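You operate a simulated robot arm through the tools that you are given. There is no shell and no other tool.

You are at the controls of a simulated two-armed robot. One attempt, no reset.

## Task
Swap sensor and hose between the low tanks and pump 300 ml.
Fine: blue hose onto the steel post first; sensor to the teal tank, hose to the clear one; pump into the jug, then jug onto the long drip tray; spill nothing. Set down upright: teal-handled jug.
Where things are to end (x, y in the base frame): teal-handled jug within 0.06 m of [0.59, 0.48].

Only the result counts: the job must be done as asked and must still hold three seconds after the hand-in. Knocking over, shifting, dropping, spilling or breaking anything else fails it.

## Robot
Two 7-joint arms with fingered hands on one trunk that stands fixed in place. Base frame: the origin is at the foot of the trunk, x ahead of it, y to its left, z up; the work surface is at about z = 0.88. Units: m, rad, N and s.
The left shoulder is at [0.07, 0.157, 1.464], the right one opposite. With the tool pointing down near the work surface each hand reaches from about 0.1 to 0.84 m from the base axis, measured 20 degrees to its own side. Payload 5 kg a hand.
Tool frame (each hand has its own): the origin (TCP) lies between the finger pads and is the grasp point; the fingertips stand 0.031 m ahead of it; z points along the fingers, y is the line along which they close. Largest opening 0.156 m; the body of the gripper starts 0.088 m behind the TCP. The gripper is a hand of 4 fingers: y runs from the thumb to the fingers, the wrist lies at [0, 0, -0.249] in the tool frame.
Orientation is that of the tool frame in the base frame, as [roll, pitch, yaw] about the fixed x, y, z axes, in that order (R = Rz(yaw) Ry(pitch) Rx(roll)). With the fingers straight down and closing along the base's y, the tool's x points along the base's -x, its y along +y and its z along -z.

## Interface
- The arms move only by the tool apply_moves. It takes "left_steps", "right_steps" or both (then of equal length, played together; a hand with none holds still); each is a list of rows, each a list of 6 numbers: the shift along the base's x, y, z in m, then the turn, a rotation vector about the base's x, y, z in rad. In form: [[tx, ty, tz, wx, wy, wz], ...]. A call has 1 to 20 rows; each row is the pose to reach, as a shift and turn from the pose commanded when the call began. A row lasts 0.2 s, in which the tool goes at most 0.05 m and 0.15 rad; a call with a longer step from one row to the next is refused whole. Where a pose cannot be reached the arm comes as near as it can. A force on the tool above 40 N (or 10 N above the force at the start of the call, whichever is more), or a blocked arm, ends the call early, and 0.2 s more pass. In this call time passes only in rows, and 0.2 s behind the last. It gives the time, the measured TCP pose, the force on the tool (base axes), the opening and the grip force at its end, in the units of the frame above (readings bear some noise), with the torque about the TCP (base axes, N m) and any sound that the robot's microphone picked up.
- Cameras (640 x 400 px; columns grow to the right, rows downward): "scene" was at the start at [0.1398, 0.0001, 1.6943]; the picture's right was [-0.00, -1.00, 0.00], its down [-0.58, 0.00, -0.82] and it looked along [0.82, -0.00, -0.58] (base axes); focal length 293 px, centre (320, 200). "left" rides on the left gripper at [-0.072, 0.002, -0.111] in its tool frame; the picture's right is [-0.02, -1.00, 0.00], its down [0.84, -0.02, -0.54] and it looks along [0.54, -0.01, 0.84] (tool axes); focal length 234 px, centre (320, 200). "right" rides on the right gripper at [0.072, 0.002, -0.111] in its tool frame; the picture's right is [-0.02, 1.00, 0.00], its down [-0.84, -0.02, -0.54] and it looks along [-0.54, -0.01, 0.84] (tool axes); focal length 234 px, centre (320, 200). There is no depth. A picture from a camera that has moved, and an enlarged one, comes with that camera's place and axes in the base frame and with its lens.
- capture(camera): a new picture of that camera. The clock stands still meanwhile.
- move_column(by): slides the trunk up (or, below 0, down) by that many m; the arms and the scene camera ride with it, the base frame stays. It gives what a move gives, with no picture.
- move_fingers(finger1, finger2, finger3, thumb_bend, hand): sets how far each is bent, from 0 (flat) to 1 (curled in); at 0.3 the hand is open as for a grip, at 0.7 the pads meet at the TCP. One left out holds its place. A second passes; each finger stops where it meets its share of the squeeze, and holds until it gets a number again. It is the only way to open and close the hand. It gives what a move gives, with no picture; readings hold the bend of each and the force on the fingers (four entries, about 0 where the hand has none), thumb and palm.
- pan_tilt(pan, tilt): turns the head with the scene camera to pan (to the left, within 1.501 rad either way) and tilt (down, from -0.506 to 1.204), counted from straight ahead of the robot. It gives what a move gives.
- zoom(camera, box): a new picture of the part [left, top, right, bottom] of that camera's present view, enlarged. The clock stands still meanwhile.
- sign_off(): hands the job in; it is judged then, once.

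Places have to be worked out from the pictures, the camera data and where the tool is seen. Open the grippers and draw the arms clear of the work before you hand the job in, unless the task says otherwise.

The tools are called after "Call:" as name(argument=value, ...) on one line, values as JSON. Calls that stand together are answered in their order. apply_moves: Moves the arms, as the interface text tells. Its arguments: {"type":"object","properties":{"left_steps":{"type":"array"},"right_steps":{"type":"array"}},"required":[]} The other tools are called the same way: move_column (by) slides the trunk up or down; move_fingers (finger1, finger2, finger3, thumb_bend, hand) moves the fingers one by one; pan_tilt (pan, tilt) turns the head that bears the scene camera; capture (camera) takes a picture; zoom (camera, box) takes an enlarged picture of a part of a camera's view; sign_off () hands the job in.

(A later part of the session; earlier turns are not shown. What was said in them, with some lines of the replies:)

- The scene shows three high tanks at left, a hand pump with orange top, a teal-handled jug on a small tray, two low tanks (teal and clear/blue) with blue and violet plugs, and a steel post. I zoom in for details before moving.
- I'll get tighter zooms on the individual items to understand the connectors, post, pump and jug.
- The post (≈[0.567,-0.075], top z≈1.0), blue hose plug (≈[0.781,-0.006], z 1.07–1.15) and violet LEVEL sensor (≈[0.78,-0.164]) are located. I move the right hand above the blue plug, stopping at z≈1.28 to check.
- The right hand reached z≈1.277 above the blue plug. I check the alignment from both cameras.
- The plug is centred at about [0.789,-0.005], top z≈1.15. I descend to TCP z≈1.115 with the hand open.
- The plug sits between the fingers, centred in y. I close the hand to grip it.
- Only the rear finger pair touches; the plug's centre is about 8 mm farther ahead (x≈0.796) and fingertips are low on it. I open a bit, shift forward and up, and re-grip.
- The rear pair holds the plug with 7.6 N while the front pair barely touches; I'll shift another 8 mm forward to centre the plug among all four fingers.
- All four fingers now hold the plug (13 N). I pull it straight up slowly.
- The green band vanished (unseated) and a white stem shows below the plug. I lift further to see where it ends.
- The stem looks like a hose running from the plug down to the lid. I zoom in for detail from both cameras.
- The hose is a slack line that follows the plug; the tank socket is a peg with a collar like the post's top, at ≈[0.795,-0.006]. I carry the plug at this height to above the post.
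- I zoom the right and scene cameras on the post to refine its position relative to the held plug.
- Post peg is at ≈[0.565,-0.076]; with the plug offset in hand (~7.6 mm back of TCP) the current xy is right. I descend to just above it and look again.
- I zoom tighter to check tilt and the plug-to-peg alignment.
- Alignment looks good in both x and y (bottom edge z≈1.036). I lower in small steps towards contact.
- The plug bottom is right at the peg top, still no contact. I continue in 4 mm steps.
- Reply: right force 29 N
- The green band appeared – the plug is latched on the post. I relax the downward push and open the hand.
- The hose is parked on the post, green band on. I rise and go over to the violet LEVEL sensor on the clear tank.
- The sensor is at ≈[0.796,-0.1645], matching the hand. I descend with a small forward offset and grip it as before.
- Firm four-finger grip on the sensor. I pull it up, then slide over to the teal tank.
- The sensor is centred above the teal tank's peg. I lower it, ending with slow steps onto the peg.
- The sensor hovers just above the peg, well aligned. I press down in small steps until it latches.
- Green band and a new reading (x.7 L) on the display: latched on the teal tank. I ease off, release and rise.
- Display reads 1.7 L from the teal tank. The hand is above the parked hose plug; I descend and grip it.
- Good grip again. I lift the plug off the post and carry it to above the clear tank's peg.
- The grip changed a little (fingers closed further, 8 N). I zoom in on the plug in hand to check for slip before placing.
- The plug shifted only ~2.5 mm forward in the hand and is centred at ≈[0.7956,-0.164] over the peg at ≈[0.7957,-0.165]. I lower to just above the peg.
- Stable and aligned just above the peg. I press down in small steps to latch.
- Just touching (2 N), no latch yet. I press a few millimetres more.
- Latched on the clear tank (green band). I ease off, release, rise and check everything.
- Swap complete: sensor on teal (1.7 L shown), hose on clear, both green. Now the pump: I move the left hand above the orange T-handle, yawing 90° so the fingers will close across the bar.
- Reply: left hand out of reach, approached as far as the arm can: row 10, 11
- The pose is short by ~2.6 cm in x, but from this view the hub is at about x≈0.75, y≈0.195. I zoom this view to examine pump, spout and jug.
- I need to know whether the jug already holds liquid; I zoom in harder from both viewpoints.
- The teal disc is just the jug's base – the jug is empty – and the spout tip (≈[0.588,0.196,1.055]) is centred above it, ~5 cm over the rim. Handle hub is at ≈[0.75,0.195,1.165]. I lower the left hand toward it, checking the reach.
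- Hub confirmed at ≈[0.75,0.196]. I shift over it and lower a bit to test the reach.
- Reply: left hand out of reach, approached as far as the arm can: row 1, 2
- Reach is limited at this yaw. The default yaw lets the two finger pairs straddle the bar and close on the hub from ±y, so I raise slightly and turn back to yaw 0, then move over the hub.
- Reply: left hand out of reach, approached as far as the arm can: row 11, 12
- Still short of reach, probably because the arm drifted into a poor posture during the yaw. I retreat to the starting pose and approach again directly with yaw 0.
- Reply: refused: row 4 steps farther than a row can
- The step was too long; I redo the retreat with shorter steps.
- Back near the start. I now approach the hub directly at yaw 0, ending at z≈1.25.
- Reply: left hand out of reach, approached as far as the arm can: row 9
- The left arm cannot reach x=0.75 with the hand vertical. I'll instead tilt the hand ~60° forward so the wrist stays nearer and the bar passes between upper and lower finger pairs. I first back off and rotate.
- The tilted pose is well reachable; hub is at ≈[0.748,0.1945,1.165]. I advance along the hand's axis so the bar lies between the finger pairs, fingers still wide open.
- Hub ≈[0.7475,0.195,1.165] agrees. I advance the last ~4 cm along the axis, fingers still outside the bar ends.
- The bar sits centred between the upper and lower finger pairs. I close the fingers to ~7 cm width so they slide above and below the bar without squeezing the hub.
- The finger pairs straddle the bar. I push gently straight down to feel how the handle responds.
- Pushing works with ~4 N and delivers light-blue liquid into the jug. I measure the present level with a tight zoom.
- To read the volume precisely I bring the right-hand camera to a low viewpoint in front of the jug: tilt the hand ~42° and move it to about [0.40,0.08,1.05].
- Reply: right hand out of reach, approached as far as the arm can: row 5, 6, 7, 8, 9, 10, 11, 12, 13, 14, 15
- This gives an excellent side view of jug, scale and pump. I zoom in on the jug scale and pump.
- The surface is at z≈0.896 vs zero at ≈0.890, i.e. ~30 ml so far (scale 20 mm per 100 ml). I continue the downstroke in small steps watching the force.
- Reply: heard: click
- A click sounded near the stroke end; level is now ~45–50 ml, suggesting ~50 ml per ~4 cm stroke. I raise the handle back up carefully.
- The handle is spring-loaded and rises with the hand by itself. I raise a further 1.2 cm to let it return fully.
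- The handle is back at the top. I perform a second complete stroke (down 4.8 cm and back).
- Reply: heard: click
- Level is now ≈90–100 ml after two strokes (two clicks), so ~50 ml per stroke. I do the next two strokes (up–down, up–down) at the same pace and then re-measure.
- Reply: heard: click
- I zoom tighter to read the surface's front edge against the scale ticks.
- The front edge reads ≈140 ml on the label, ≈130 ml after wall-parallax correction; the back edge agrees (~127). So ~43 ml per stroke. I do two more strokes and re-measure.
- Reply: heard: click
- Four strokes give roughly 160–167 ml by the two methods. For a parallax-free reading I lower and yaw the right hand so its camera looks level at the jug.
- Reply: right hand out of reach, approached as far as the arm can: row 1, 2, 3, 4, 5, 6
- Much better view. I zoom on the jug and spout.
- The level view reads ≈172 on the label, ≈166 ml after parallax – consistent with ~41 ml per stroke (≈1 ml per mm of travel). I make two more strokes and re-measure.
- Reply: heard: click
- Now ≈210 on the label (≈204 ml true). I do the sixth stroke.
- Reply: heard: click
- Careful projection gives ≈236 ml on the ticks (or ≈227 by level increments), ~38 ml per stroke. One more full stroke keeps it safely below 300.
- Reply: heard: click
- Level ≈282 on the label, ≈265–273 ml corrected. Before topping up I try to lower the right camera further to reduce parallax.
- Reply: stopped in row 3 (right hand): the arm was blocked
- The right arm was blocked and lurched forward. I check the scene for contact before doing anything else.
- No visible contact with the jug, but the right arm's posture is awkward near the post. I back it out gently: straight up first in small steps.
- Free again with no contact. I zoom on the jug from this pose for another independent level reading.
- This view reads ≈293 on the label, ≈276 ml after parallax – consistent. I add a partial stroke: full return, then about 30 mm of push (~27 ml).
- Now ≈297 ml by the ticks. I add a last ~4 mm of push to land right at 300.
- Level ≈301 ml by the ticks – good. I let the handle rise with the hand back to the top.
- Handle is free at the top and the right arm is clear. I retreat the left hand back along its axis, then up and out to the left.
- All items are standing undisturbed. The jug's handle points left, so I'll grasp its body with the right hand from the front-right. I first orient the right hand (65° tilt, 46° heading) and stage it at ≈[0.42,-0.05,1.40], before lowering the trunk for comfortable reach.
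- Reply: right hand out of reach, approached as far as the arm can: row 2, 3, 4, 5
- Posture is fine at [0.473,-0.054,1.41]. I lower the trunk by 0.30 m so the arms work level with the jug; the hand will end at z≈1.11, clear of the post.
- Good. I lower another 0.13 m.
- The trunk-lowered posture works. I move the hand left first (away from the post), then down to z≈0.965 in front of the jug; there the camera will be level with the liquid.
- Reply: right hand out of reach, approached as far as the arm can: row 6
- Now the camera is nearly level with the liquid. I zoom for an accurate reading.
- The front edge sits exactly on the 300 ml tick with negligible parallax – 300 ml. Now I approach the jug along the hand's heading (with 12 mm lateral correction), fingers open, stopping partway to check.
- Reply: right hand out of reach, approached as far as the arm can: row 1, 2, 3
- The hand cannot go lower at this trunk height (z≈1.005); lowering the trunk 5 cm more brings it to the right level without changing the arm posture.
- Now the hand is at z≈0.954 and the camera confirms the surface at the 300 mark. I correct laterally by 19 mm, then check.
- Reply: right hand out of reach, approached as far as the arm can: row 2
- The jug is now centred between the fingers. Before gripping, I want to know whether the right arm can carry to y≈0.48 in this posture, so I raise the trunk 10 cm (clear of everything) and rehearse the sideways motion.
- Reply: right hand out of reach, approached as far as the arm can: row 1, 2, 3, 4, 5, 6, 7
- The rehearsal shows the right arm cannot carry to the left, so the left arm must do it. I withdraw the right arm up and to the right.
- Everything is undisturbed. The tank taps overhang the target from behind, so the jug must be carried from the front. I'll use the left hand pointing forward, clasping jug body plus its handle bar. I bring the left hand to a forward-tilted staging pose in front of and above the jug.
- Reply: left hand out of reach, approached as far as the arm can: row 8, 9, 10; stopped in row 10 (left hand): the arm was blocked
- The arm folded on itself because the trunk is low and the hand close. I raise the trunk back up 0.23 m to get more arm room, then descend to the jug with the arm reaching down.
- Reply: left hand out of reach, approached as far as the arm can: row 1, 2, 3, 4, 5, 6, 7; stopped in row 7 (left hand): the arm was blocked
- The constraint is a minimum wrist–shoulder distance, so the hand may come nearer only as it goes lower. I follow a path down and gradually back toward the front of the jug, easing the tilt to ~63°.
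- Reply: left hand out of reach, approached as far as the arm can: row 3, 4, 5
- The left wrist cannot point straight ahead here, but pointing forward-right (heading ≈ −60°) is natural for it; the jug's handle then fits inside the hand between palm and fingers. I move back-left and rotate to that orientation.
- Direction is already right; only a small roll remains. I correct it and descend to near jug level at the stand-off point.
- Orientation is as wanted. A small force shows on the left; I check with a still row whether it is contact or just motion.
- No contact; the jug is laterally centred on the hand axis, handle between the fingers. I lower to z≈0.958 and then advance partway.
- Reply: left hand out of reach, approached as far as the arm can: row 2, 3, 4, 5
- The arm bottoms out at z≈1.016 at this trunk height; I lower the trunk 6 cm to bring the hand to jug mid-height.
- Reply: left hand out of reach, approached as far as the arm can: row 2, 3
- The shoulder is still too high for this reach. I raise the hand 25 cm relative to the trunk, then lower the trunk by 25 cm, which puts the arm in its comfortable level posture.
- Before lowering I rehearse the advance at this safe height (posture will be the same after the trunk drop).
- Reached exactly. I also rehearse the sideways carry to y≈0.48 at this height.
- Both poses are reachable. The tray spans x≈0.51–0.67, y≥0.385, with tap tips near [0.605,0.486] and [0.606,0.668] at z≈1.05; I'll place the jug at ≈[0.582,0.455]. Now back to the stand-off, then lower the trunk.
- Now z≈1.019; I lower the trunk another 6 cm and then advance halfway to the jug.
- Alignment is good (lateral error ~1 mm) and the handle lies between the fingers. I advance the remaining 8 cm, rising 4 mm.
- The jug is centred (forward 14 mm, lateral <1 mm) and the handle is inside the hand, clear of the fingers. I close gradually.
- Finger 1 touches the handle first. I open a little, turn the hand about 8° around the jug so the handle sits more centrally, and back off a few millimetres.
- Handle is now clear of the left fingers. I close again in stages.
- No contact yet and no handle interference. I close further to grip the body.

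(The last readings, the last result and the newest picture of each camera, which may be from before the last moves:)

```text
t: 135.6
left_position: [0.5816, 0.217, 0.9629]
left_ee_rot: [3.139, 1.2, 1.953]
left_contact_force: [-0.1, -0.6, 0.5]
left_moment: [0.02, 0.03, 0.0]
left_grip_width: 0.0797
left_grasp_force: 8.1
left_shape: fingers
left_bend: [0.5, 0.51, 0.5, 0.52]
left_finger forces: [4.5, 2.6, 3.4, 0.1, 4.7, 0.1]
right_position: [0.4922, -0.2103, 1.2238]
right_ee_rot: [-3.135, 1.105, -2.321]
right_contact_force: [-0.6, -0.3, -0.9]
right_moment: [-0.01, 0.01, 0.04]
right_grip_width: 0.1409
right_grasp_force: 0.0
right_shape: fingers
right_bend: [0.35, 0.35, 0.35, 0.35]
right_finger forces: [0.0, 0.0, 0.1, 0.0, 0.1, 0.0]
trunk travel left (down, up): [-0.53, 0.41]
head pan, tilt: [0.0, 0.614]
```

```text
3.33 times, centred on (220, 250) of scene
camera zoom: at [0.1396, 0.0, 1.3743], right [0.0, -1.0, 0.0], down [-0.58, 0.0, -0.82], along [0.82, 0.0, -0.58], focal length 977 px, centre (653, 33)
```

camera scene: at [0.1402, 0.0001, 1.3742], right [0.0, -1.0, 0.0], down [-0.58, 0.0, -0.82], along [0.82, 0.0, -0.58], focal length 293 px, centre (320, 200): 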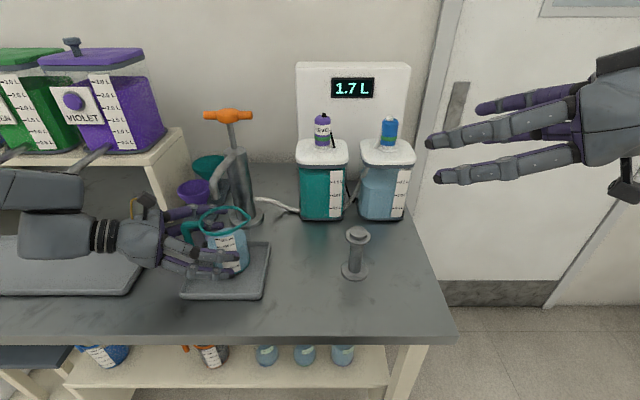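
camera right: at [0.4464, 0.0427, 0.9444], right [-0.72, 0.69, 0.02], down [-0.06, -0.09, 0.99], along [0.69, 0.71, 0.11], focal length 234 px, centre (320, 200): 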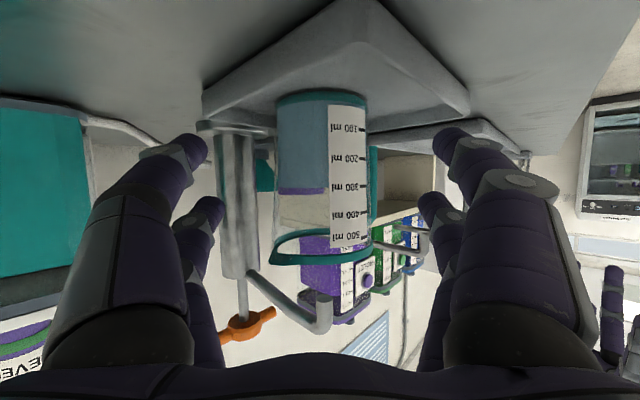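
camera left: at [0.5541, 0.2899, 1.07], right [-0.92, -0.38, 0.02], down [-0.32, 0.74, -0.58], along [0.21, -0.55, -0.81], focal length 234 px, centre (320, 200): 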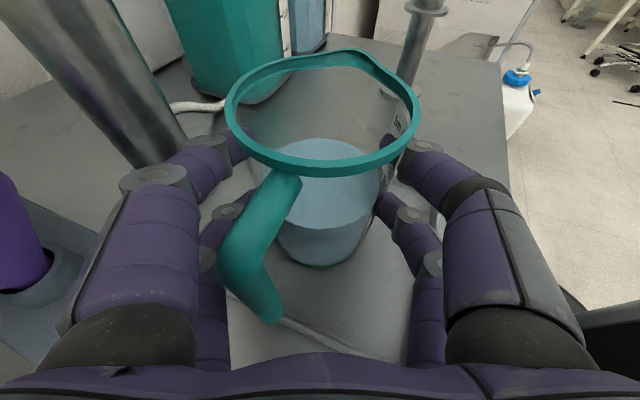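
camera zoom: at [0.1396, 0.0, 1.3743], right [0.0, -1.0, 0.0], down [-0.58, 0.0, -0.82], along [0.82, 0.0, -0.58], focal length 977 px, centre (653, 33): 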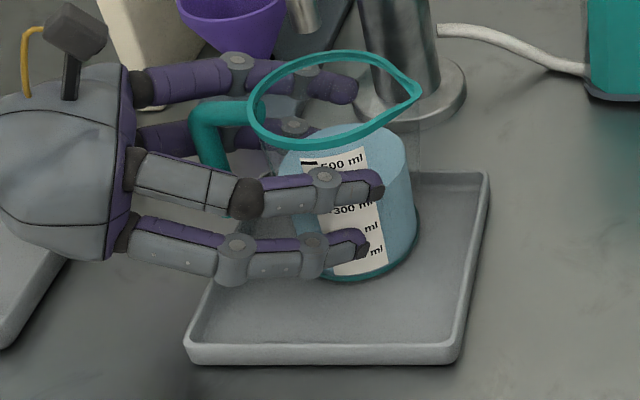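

All four fingers hold the body (8 N). I tighten a bit more for a secure lift.

Call:
move_fingers(hand="left", finger1=0.6, finger2=0.6, finger3=0.6, thumb_bend=0.6)

Call:
apply_moves(left_steps=[[0, 0, 0.003, 0, 0, 0], [0, 0, 0.006, 0, 0, 0], [0, 0, 0.01, 0, 0, 0]])

Call:
capture(camera="left")

Call:
zoom(camera="scene", box=[150, 190, 290, 310])

```text
t: 136.6
left_position: [0.5824, 0.2171, 0.9635]
left_ee_rot: [3.14, 1.2, 1.953]
left_contact_force: [-1.6, 0.2, 1.0]
left_moment: [-0.03, -0.03, -0.02]
left_grip_width: 0.0782
left_grasp_force: 18.4
left_shape: fingers
left_bend: [0.49, 0.51, 0.52, 0.56]
left_finger forces: [8.7, 8.7, 7.3, 0.0, 11.4, 0.0]
right_position: [0.4919, -0.2105, 1.2238]
right_ee_rot: [-3.134, 1.106, -2.321]
right_contact_force: [-0.4, -0.5, -0.1]
right_moment: [0.02, 0.01, 0.0]
right_grip_width: 0.1413
right_grasp_force: 0.1
right_shape: fingers
right_bend: [0.35, 0.35, 0.35, 0.35]
right_finger forces: [0.0, 0.1, 0.0, 0.0, 0.1, 0.1]
trunk travel left (down, up): [-0.53, 0.41]
head pan, tilt: [0.0, 0.614]
```

```text
t: 137.4
left_position: [0.5817, 0.218, 0.9722]
left_ee_rot: [-3.141, 1.202, 1.958]
left_contact_force: [0.2, 0.2, -4.1]
left_moment: [-0.01, 0.04, 0.0]
left_grip_width: 0.0783
left_grasp_force: 17.9
left_shape: fingers
left_bend: [0.48, 0.51, 0.52, 0.56]
left_finger forces: [9.2, 8.8, 7.1, 0.0, 10.8, 0.0]
right_position: [0.4926, -0.2115, 1.224]
right_ee_rot: [-3.135, 1.102, -2.322]
right_contact_force: [0.4, -0.4, 0.1]
right_moment: [-0.01, -0.01, -0.02]
right_grip_width: 0.1408
right_grasp_force: 0.0
right_shape: fingers
right_bend: [0.35, 0.35, 0.35, 0.35]
right_finger forces: [0.0, 0.0, 0.0, 0.0, 0.1, 0.0]
trunk travel left (down, up): [-0.53, 0.41]
head pan, tilt: [0.0, 0.614]
```

```text
taken
camera left: at [0.5541, 0.2903, 1.0792], right [-0.92, -0.38, 0.02], down [-0.32, 0.74, -0.58], along [0.21, -0.55, -0.81], focal length 234 px, centre (320, 200)
```

left: 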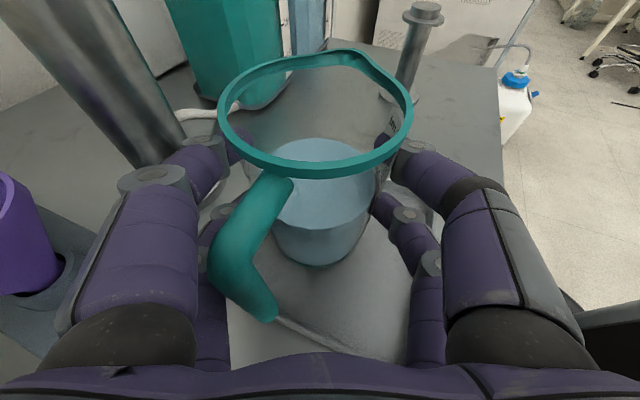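

```text
3.33 times, centred on (220, 250) of scene
camera zoom: at [0.1402, 0.0001, 1.3742], right [0.0, -1.0, 0.0], down [-0.58, 0.0, -0.82], along [0.82, 0.0, -0.58], focal length 977 px, centre (653, 33)
```

zoom: 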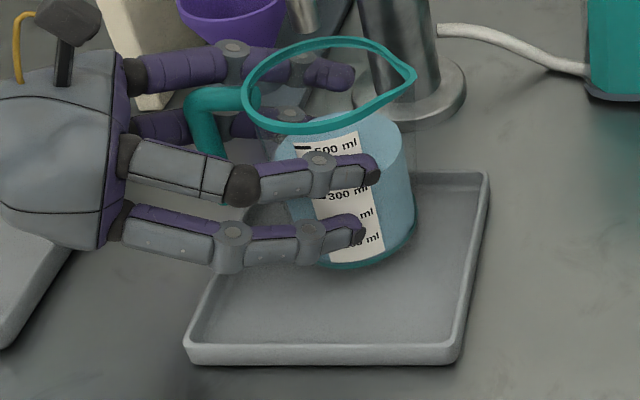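

Lifted 9 mm, jug upright and steady (≈4 N weight). I raise another 11 mm (rim still below the spout tips at z≈1.055) and carry it left gently, turning the hand slightly to clear the green tap.

Call:
apply_moves(left_steps=[[0, 0, 0.005, 0, 0, 0], [0, 0, 0.011, 0, 0, 0], [-0.001, 0.01, 0.011, 0, 0, 0.01], [-0.002, 0.025, 0.011, 0, 0, 0.02], [-0.003, 0.045, 0.011, 0, 0, 0.04], [-0.004, 0.065, 0.011, 0, 0, 0.06], [-0.005, 0.085, 0.011, 0, 0, 0.08], [-0.006, 0.105, 0.011, 0, 0, 0.1], [-0.007, 0.12, 0.011, 0, 0, 0.11], [-0.007, 0.13, 0.011, 0, 0, 0.115]])

Call:
capture(camera="scene")

Call:
capture(camera="left")

```text
t: 139.6
left_position: [0.5746, 0.3474, 0.9837]
left_ee_rot: [3.141, 1.2, 2.073]
left_contact_force: [-0.5, -0.6, -3.6]
left_moment: [-0.02, 0.06, -0.02]
left_grip_width: 0.0782
left_grasp_force: 17.9
left_shape: fingers
left_bend: [0.48, 0.5, 0.52, 0.56]
left_finger forces: [9.3, 8.9, 7.2, 0.0, 10.8, 0.0]
right_position: [0.4933, -0.2107, 1.2238]
right_ee_rot: [-3.135, 1.102, -2.322]
right_contact_force: [0.2, 0.0, 0.1]
right_moment: [-0.01, -0.02, 0.05]
right_grip_width: 0.141
right_grasp_force: 0.0
right_shape: fingers
right_bend: [0.35, 0.35, 0.35, 0.35]
right_finger forces: [0.0, 0.1, 0.0, 0.0, 0.1, 0.0]
trunk travel left (down, up): [-0.53, 0.41]
head pan, tilt: [0.0, 0.614]
```

```text
taken
camera scene: at [0.1401, 0.0006, 1.3742], right [0.0, -1.0, 0.0], down [-0.58, 0.0, -0.82], along [0.82, 0.0, -0.58], focal length 293 px, centre (320, 200)
```

scene: 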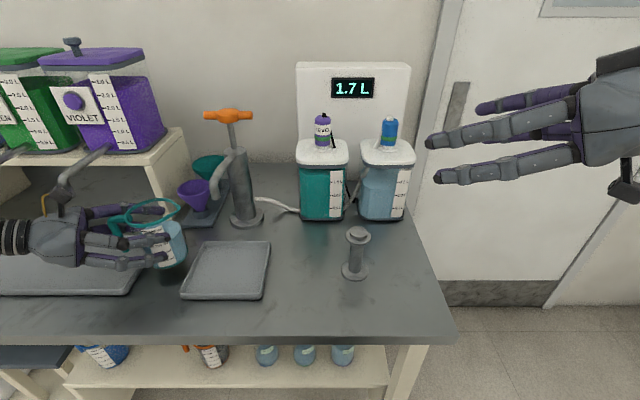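

```text
taken
camera left: at [0.5386, 0.4167, 1.0902], right [-0.87, -0.49, 0.02], down [-0.41, 0.7, -0.58], along [0.27, -0.52, -0.81], focal length 234 px, centre (320, 200)
```

left: 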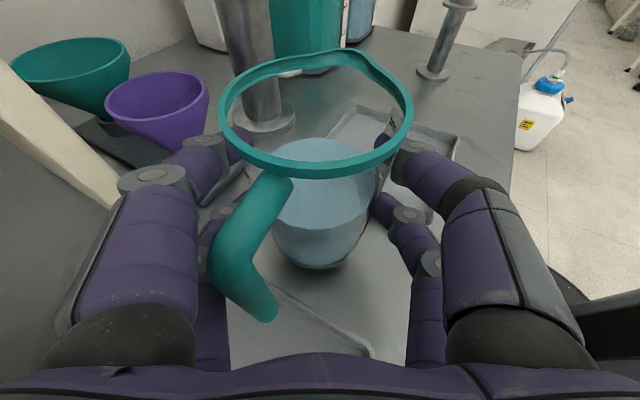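

Steady. The left knuckles would pass close under the violet tap, so I first shift ~3.5 cm toward the robot and turn 0.1 rad more, then continue left past the tap.

Call:
apply_moves(left_steps=[[-0.012, 0.0, 0, 0, 0, 0.03], [-0.026, 0.0, 0, 0, 0, 0.07], [-0.037, 0.005, 0, 0, 0, 0.1], [-0.037, 0.02, 0, 0, 0, 0.1], [-0.037, 0.04, 0, 0, 0, 0.1], [-0.037, 0.06, 0, 0, 0, 0.1], [-0.037, 0.07, 0, 0, 0, 0.1]])

Call:
capture(camera="left")

Call:
zoom(camera="scene", box=[0, 130, 220, 300])

```text
t: 141.2
left_position: [0.5379, 0.4175, 0.9834]
left_ee_rot: [-3.139, 1.201, 2.171]
left_contact_force: [-0.8, 0.7, -3.6]
left_moment: [0.0, 0.07, 0.04]
left_grip_width: 0.0784
left_grasp_force: 17.9
left_shape: fingers
left_bend: [0.48, 0.5, 0.52, 0.56]
left_finger forces: [9.2, 8.8, 7.2, 0.1, 10.7, 0.0]
right_position: [0.4922, -0.2109, 1.2228]
right_ee_rot: [-3.134, 1.102, -2.32]
right_contact_force: [-0.4, -0.1, 0.4]
right_moment: [0.01, 0.04, -0.01]
right_grip_width: 0.1412
right_grasp_force: 0.1
right_shape: fingers
right_bend: [0.35, 0.35, 0.35, 0.35]
right_finger forces: [0.0, 0.1, 0.0, 0.0, 0.0, 0.0]
trunk travel left (down, up): [-0.53, 0.41]
head pan, tilt: [0.0, 0.614]
```

```text
taken
camera left: at [0.4952, 0.4827, 1.0899], right [-0.82, -0.57, 0.02], down [-0.47, 0.66, -0.58], along [0.32, -0.49, -0.81], focal length 234 px, centre (320, 200)
```

left: 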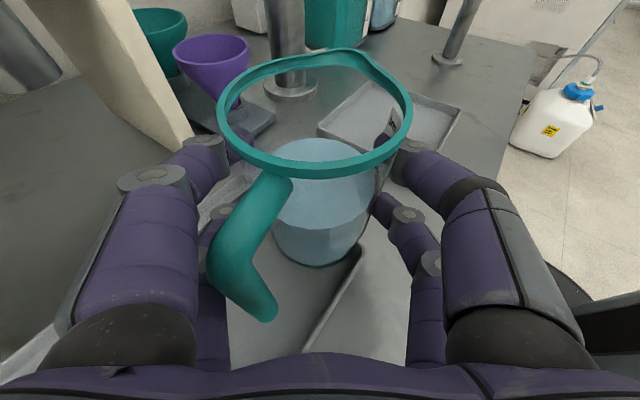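

```text
2.35 times, centred on (110, 215) of scene
camera zoom: at [0.1401, 0.0006, 1.3742], right [0.0, -1.0, 0.0], down [-0.58, 0.0, -0.82], along [0.82, 0.0, -0.58], focal length 690 px, centre (814, 165)
```

zoom: 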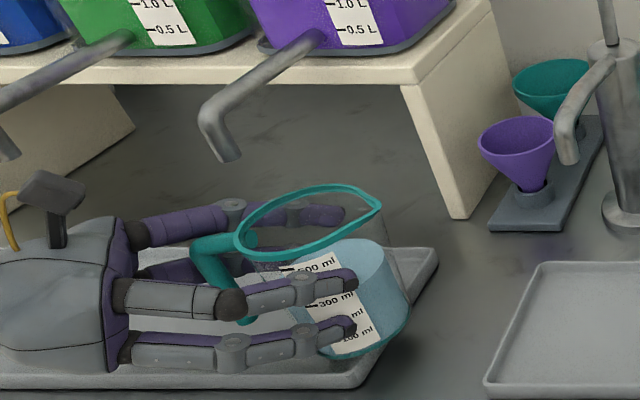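

Clear of the violet tap (tip ≈[0.602,0.48]). I continue left 5.8 cm and then 2.2 cm forward to the set-down spot.

Call:
apply_moves(left_steps=[[0, 0.015, 0, 0, 0, 0], [0, 0.035, 0, 0, 0, 0], [0, 0.052, 0, 0, 0, 0], [0.006, 0.058, 0, 0, 0, 0], [0.016, 0.058, 0, 0, 0, 0], [0.024, 0.058, 0, 0, 0, 0]])

Call:
capture(camera="left")

Call:
zoom(camera="scene", box=[0, 130, 220, 300])

```text
t: 142.6
left_position: [0.5638, 0.4763, 0.983]
left_ee_rot: [-3.141, 1.202, 2.171]
left_contact_force: [-0.2, 0.2, -3.6]
left_moment: [-0.01, 0.04, 0.0]
left_grip_width: 0.0782
left_grasp_force: 18.1
left_shape: fingers
left_bend: [0.48, 0.5, 0.52, 0.56]
left_finger forces: [9.1, 8.8, 7.1, 0.1, 10.7, 0.0]
right_position: [0.4941, -0.2097, 1.2229]
right_ee_rot: [-3.136, 1.103, -2.321]
right_contact_force: [-0.8, 0.3, -0.6]
right_moment: [0.0, -0.01, 0.0]
right_grip_width: 0.141
right_grasp_force: 0.1
right_shape: fingers
right_bend: [0.35, 0.35, 0.35, 0.35]
right_finger forces: [0.1, 0.0, 0.0, 0.1, 0.1, 0.0]
trunk travel left (down, up): [-0.53, 0.41]
head pan, tilt: [0.0, 0.614]
```

```text
taken
camera left: at [0.5197, 0.541, 1.0898], right [-0.82, -0.57, 0.02], down [-0.48, 0.66, -0.58], along [0.32, -0.49, -0.81], focal length 234 px, centre (320, 200)
```

left: 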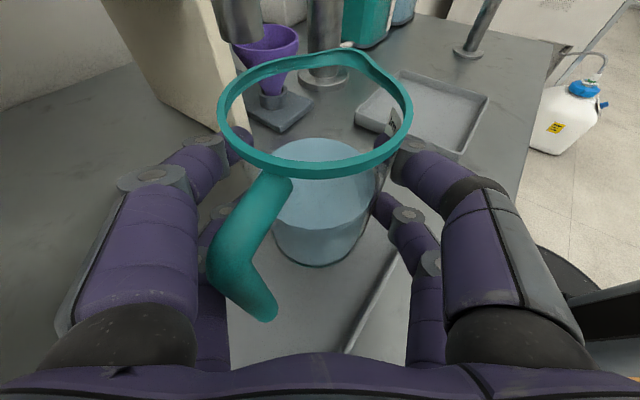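

```text
2.35 times, centred on (110, 215) of scene
camera zoom: at [0.1403, 0.0006, 1.3742], right [0.0, -1.0, 0.0], down [-0.58, 0.0, -0.82], along [0.82, 0.0, -0.58], focal length 690 px, centre (814, 165)
```

zoom: 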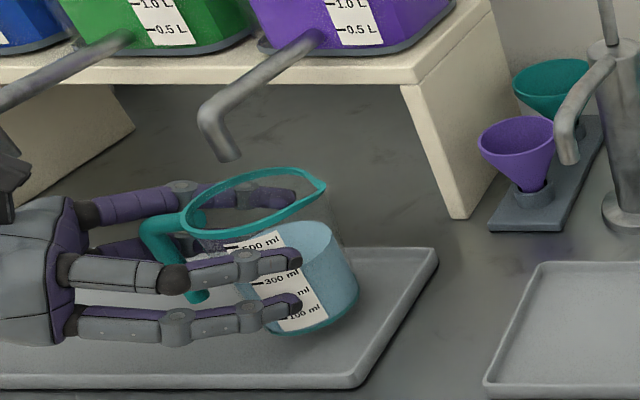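

The jug is over the long tray at ≈[0.576,0.458]. I lower it slowly until it touches down.

Call:
apply_moves(left_steps=[[0, 0, -0.005, 0, 0, 0], [0, 0, -0.01, 0, 0, 0], [0, 0, -0.014, 0, 0, 0], [0, 0, -0.017, 0, 0, 0]])

Call:
zoom(camera="scene", box=[60, 180, 180, 290])

```text
t: 143.6
left_position: [0.5629, 0.4764, 0.9658]
left_ee_rot: [3.14, 1.2, 2.171]
left_contact_force: [0.0, 0.4, -4.2]
left_moment: [0.0, 0.04, 0.02]
left_grip_width: 0.0781
left_grasp_force: 17.9
left_shape: fingers
left_bend: [0.48, 0.5, 0.52, 0.56]
left_finger forces: [9.1, 8.7, 7.0, 0.0, 10.7, 0.1]
right_position: [0.4925, -0.2117, 1.223]
right_ee_rot: [-3.134, 1.103, -2.322]
right_contact_force: [0.4, -0.8, -0.6]
right_moment: [0.0, -0.02, 0.0]
right_grip_width: 0.1408
right_grasp_force: 0.1
right_shape: fingers
right_bend: [0.35, 0.35, 0.35, 0.35]
right_finger forces: [0.0, 0.0, 0.0, 0.0, 0.0, 0.0]
trunk travel left (down, up): [-0.53, 0.41]
head pan, tilt: [0.0, 0.614]
```

```text
3.64 times, centred on (120, 235) of scene
camera zoom: at [0.1402, 0.0006, 1.3742], right [0.0, -1.0, 0.0], down [-0.58, 0.0, -0.82], along [0.82, 0.0, -0.58], focal length 1066 px, centre (1047, 73)
```

zoom: 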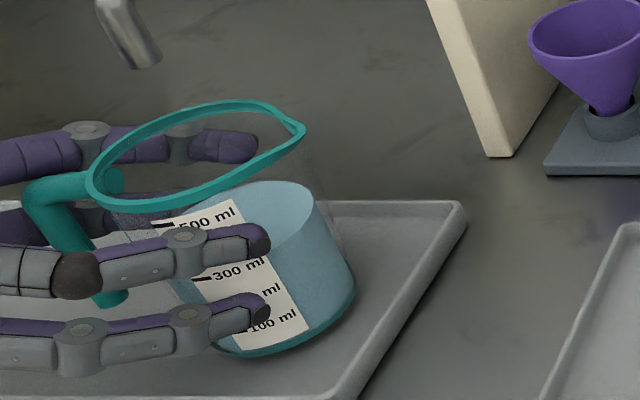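

Not yet touching. I continue down in ~1.5 mm steps.

Call:
apply_moves(left_steps=[[0, 0, -0.0015, 0, 0, 0], [0, 0, -0.003, 0, 0, 0], [0, 0, -0.0045, 0, 0, 0]])

```text
t: 144.4
left_position: [0.5633, 0.4762, 0.9618]
left_ee_rot: [3.135, 1.2, 2.164]
left_contact_force: [0.3, -0.2, 1.9]
left_moment: [0.04, -0.15, 0.01]
left_grip_width: 0.0783
left_grasp_force: 18.5
left_shape: fingers
left_bend: [0.48, 0.5, 0.52, 0.56]
left_finger forces: [8.6, 8.9, 7.1, 0.0, 11.2, 0.0]
right_position: [0.4923, -0.2108, 1.2233]
right_ee_rot: [-3.135, 1.103, -2.322]
right_contact_force: [-0.2, 0.3, 0.1]
right_moment: [0.0, -0.02, -0.03]
right_grip_width: 0.1409
right_grasp_force: 0.0
right_shape: fingers
right_bend: [0.35, 0.35, 0.35, 0.35]
right_finger forces: [0.0, 0.0, 0.0, 0.0, 0.0, 0.0]
trunk travel left (down, up): [-0.53, 0.41]
head pan, tilt: [0.0, 0.614]
```

Touchdown (force now +2 N upward). I release gradually.

Call:
move_fingers(hand="left", finger1=0.46, finger2=0.46, finger3=0.46, thumb_bend=0.46)

Call:
move_fingers(hand="left", finger1=0.34, finger2=0.34, finger3=0.34, thumb_bend=0.34)

Call:
capture(camera="left")

Call:
zoom(camera="scene", box=[40, 150, 200, 300])

```text
t: 145.4
left_position: [0.562, 0.4743, 0.9617]
left_ee_rot: [3.138, 1.2, 2.167]
left_contact_force: [-0.2, -0.1, -0.1]
left_moment: [0.01, 0.0, 0.0]
left_grip_width: 0.0961
left_grasp_force: 0.0
left_shape: fingers
left_bend: [0.46, 0.46, 0.46, 0.46]
left_finger forces: [0.0, 0.1, 0.0, 0.1, 0.0, 0.0]
right_position: [0.4927, -0.2113, 1.2246]
right_ee_rot: [-3.135, 1.106, -2.321]
right_contact_force: [0.2, -0.5, -0.5]
right_moment: [-0.01, -0.01, 0.0]
right_grip_width: 0.1411
right_grasp_force: 0.1
right_shape: fingers
right_bend: [0.35, 0.35, 0.35, 0.35]
right_finger forces: [0.0, 0.0, 0.0, 0.1, 0.0, 0.1]
trunk travel left (down, up): [-0.53, 0.41]
head pan, tilt: [0.0, 0.614]
```

```text
t: 146.4
left_position: [0.5631, 0.4765, 0.9621]
left_ee_rot: [3.139, 1.199, 2.168]
left_contact_force: [0.1, 0.0, 0.4]
left_moment: [0.02, 0.02, -0.03]
left_grip_width: 0.144
left_grasp_force: 0.1
left_shape: fingers
left_bend: [0.34, 0.34, 0.34, 0.34]
left_finger forces: [0.0, 0.0, 0.0, 0.0, 0.0, 0.0]
right_position: [0.4925, -0.2105, 1.2222]
right_ee_rot: [-3.135, 1.105, -2.321]
right_contact_force: [0.5, 0.6, -0.4]
right_moment: [0.01, 0.0, 0.02]
right_grip_width: 0.1409
right_grasp_force: 0.0
right_shape: fingers
right_bend: [0.35, 0.35, 0.35, 0.35]
right_finger forces: [0.1, 0.0, 0.0, 0.0, 0.1, 0.0]
trunk travel left (down, up): [-0.53, 0.41]
head pan, tilt: [0.0, 0.614]
```

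```text
taken
camera left: at [0.5191, 0.5401, 1.069], right [-0.82, -0.57, 0.02], down [-0.47, 0.66, -0.58], along [0.32, -0.49, -0.81], focal length 234 px, centre (320, 200)
```

left: 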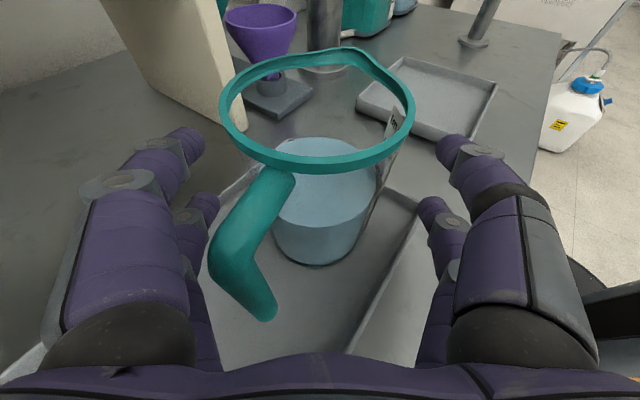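

```text
2.67 times, centred on (120, 225) of scene
camera zoom: at [0.1397, 0.0001, 1.3743], right [0.0, -1.0, 0.0], down [-0.58, 0.0, -0.82], along [0.82, 0.0, -0.58], focal length 781 px, centre (853, 133)
```

zoom: 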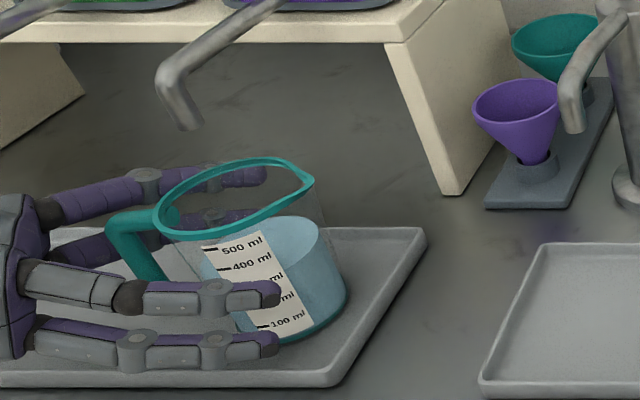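

Jug stands free on the tray. I withdraw the left hand straight back along its axis, then up.

Call:
apply_moves(left_steps=[[-0.011, 0.0165, 0.0, 0, 0, 0], [-0.028, 0.041, 0.0, 0, 0, 0], [-0.045, 0.066, 0.0, 0, 0, 0], [-0.062, 0.09, 0.0, 0, 0, 0], [-0.079, 0.115, 0.0, 0, 0, 0], [-0.092, 0.132, 0.01, 0, 0, 0], [-0.1, 0.132, 0.04, 0, 0, 0], [-0.11, 0.132, 0.08, 0, 0, 0]])

Call:
capture(camera="scene")

Call:
zoom(camera="scene", box=[40, 130, 240, 300])

```text
t: 148.2
left_position: [0.451, 0.6061, 1.0443]
left_ee_rot: [3.137, 1.198, 2.164]
left_contact_force: [0.2, -0.4, -0.3]
left_moment: [0.02, 0.0, 0.0]
left_grip_width: 0.1444
left_grasp_force: 0.2
left_shape: fingers
left_bend: [0.34, 0.34, 0.34, 0.34]
left_finger forces: [0.1, 0.0, 0.0, 0.0, 0.0, 0.1]
right_position: [0.4921, -0.2128, 1.2238]
right_ee_rot: [-3.135, 1.104, -2.321]
right_contact_force: [0.4, 0.5, -0.4]
right_moment: [0.0, -0.01, 0.03]
right_grip_width: 0.141
right_grasp_force: 0.1
right_shape: fingers
right_bend: [0.35, 0.35, 0.35, 0.35]
right_finger forces: [0.0, 0.1, 0.0, 0.1, 0.0, 0.1]
trunk travel left (down, up): [-0.53, 0.41]
head pan, tilt: [0.0, 0.614]
```

```text
taken
camera scene: at [0.1385, -0.0013, 1.3743], right [0.0, -1.0, 0.0], down [-0.58, 0.0, -0.82], along [0.82, 0.0, -0.58], focal length 293 px, centre (320, 200)
```

scene: 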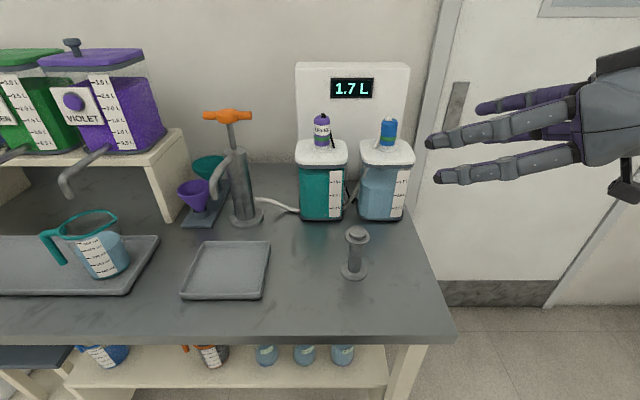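

```text
2.35 times, centred on (140, 215) of scene
camera zoom: at [0.1385, -0.0013, 1.3743], right [0.0, -1.0, 0.0], down [-0.58, 0.0, -0.82], along [0.82, 0.0, -0.58], focal length 690 px, centre (744, 165)
```

zoom: 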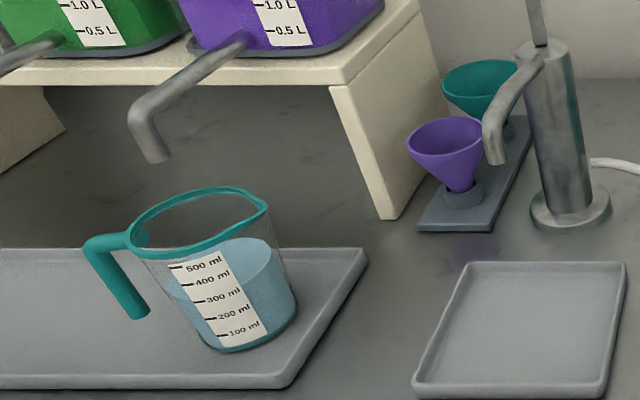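

The jug is upright on the long tray at ≈[0.58,0.465]. I retract the left arm back and up, away from the taps, and open both hands fully.

Call:
apply_moves(left_steps=[[-0.03, 0.0, 0.01, 0, 0, 0], [-0.06, 0.005, 0.04, 0, 0, 0], [-0.08, 0.01, 0.08, 0, 0, 0], [-0.09, 0.01, 0.12, 0, 0, 0], [-0.095, 0.01, 0.16, 0, 0, 0]])

Call:
move_column(by=0.2)

Call:
move_fingers(hand="left", finger1=0.3, finger2=0.3, finger3=0.3, thumb_bend=0.3)

Call:
move_fingers(hand="right", finger1=0.3, finger2=0.3, finger3=0.3, thumb_bend=0.3)

Call:
capture(camera="scene")

Call:
zoom(camera="scene", box=[40, 200, 260, 400])

Call:
zoom(camera="scene", box=[280, 120, 430, 320])

```text
t: 149.4
left_position: [0.3558, 0.6172, 1.2025]
left_ee_rot: [3.136, 1.201, 2.167]
left_contact_force: [0.0, -0.5, 0.0]
left_moment: [-0.01, -0.01, 0.0]
left_grip_width: 0.1443
left_grasp_force: 0.1
left_shape: fingers
left_bend: [0.34, 0.34, 0.34, 0.34]
left_finger forces: [0.0, 0.1, 0.1, 0.1, 0.0, 0.0]
right_position: [0.4918, -0.2123, 1.2236]
right_ee_rot: [-3.135, 1.106, -2.319]
right_contact_force: [-0.6, 0.0, -0.1]
right_moment: [-0.01, -0.01, 0.0]
right_grip_width: 0.1409
right_grasp_force: 0.1
right_shape: fingers
right_bend: [0.35, 0.35, 0.35, 0.35]
right_finger forces: [0.0, 0.0, 0.0, 0.1, 0.0, 0.0]
trunk travel left (down, up): [-0.53, 0.41]
head pan, tilt: [0.0, 0.614]
```

```text
t: 151.5
left_position: [0.3575, 0.6172, 1.403]
left_ee_rot: [3.138, 1.201, 2.169]
left_contact_force: [0.5, 0.9, -0.6]
left_moment: [-0.02, 0.01, 0.0]
left_grip_width: 0.1444
left_grasp_force: 0.0
left_shape: fingers
left_bend: [0.34, 0.34, 0.34, 0.34]
left_finger forces: [0.0, 0.1, 0.0, 0.1, 0.0, 0.1]
right_position: [0.4925, -0.2112, 1.4235]
right_ee_rot: [-3.136, 1.105, -2.321]
right_contact_force: [0.4, 0.4, 0.5]
right_moment: [-0.01, -0.05, -0.03]
right_grip_width: 0.1411
right_grasp_force: 0.2
right_shape: fingers
right_bend: [0.35, 0.35, 0.35, 0.35]
right_finger forces: [0.1, 0.0, 0.1, 0.0, 0.1, 0.1]
trunk travel left (down, up): [-0.73, 0.21]
head pan, tilt: [0.0, 0.614]
```

```text
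t: 152.5
left_position: [0.3568, 0.6173, 1.4015]
left_ee_rot: [3.137, 1.202, 2.168]
left_contact_force: [-0.4, 0.5, -0.3]
left_moment: [0.0, 0.01, -0.03]
left_grip_width: 0.1592
left_grasp_force: 0.1
left_shape: fingers
left_bend: [0.3, 0.3, 0.3, 0.3]
left_finger forces: [0.1, 0.1, 0.0, 0.0, 0.0, 0.1]
right_position: [0.4934, -0.2118, 1.4234]
right_ee_rot: [-3.134, 1.106, -2.322]
right_contact_force: [-0.4, 0.2, 0.3]
right_moment: [-0.01, 0.01, 0.04]
right_grip_width: 0.1412
right_grasp_force: 0.0
right_shape: fingers
right_bend: [0.35, 0.35, 0.35, 0.35]
right_finger forces: [0.1, 0.0, 0.1, 0.0, 0.1, 0.0]
trunk travel left (down, up): [-0.73, 0.21]
head pan, tilt: [0.0, 0.614]
```

```text
t: 153.5
left_position: [0.3569, 0.6169, 1.4026]
left_ee_rot: [3.139, 1.2, 2.168]
left_contact_force: [-0.7, 0.6, 0.1]
left_moment: [0.0, 0.0, -0.03]
left_grip_width: 0.1594
left_grasp_force: 0.1
left_shape: fingers
left_bend: [0.3, 0.3, 0.3, 0.3]
left_finger forces: [0.1, 0.0, 0.0, 0.1, 0.0, 0.0]
right_position: [0.4928, -0.2107, 1.4244]
right_ee_rot: [-3.135, 1.104, -2.322]
right_contact_force: [0.1, 0.3, -0.3]
right_moment: [0.01, -0.02, 0.0]
right_grip_width: 0.1597
right_grasp_force: 0.2
right_shape: fingers
right_bend: [0.3, 0.3, 0.3, 0.3]
right_finger forces: [0.0, 0.0, 0.0, 0.1, 0.0, 0.0]
trunk travel left (down, up): [-0.73, 0.21]
head pan, tilt: [0.0, 0.614]
```

```text
taken
camera scene: at [0.1397, 0.0002, 1.5743], right [0.0, -1.0, 0.0], down [-0.58, 0.0, -0.82], along [0.82, 0.0, -0.58], focal length 293 px, centre (320, 200)
```

scene: 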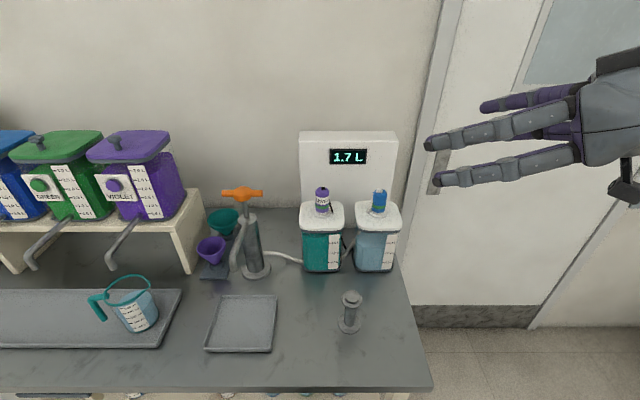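

```text
2.00 times, centred on (150, 300) of scene
camera zoom: at [0.1397, 0.0002, 1.5743], right [0.0, -1.0, 0.0], down [-0.58, 0.0, -0.82], along [0.82, 0.0, -0.58], focal length 586 px, centre (660, 0)
```

zoom: 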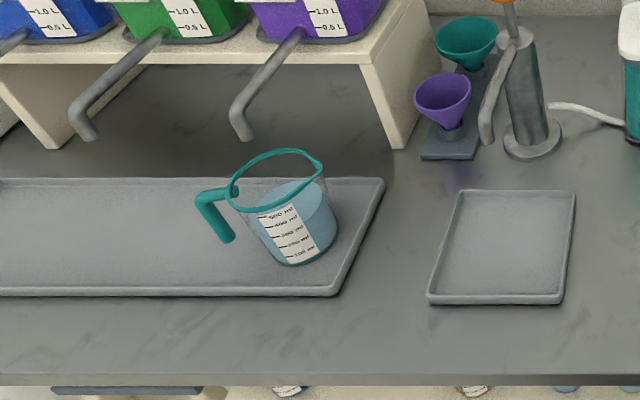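

```text
2.00 times, centred on (355, 220) of scene
camera zoom: at [0.1397, 0.0002, 1.5743], right [0.0, -1.0, 0.0], down [-0.58, 0.0, -0.82], along [0.82, 0.0, -0.58], focal length 586 px, centre (250, 160)
```

zoom: 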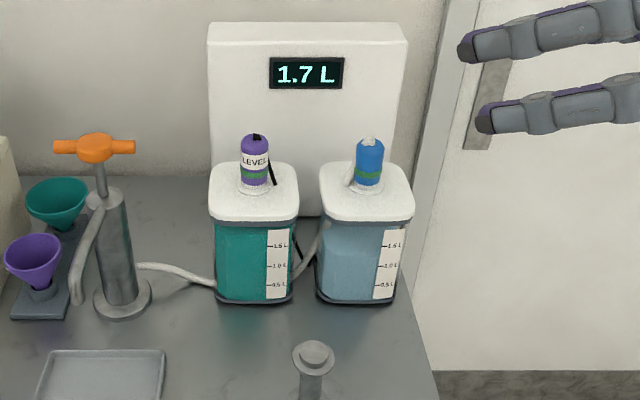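

The final view shows what the task asks for:
- **Tanks:** the sensor is on the teal tank and the hose on the clear tank. Both bands are green.
- **Jug:** it holds 300 ml and stands upright on the long drip tray at about [0.58, 0.465].
- **Work area:** I see no spills, the trays are clean, the hands are open and both arms are clear.

I hand the job in.

Call:
sign_off()

```text
The job is handed in.
```

The job is handed in. The tool only confirmed that it was received, so I don't know how it was judged.

- **Swap:** I parked the blue hose on the steel post first. Then I moved the sensor to the teal tank and the hose to the clear tank. Both bands show green, and the display now reads 1.7 L for the teal tank.
- **Pumping:** The jug holds about 300 ml. With the camera almost level with the liquid, the surface sat on the 300 ml tick; I put the error at a few ml.
- **Jug:** It stands upright on the long drip tray at about [0.58, 0.465], roughly 2 cm from the target.
- **Spills and other items:** I saw no spills and nothing else moved in the final pictures. While I was repositioning, the right arm was blocked once near the post and jug, and the left arm was blocked twice when it folded too close to the trunk. I saw no contact with anything in the pictures afterwards.
- **Robot:** Both hands are open and both arms are clear of the work. The trunk is 0.12 m lower than where it started.
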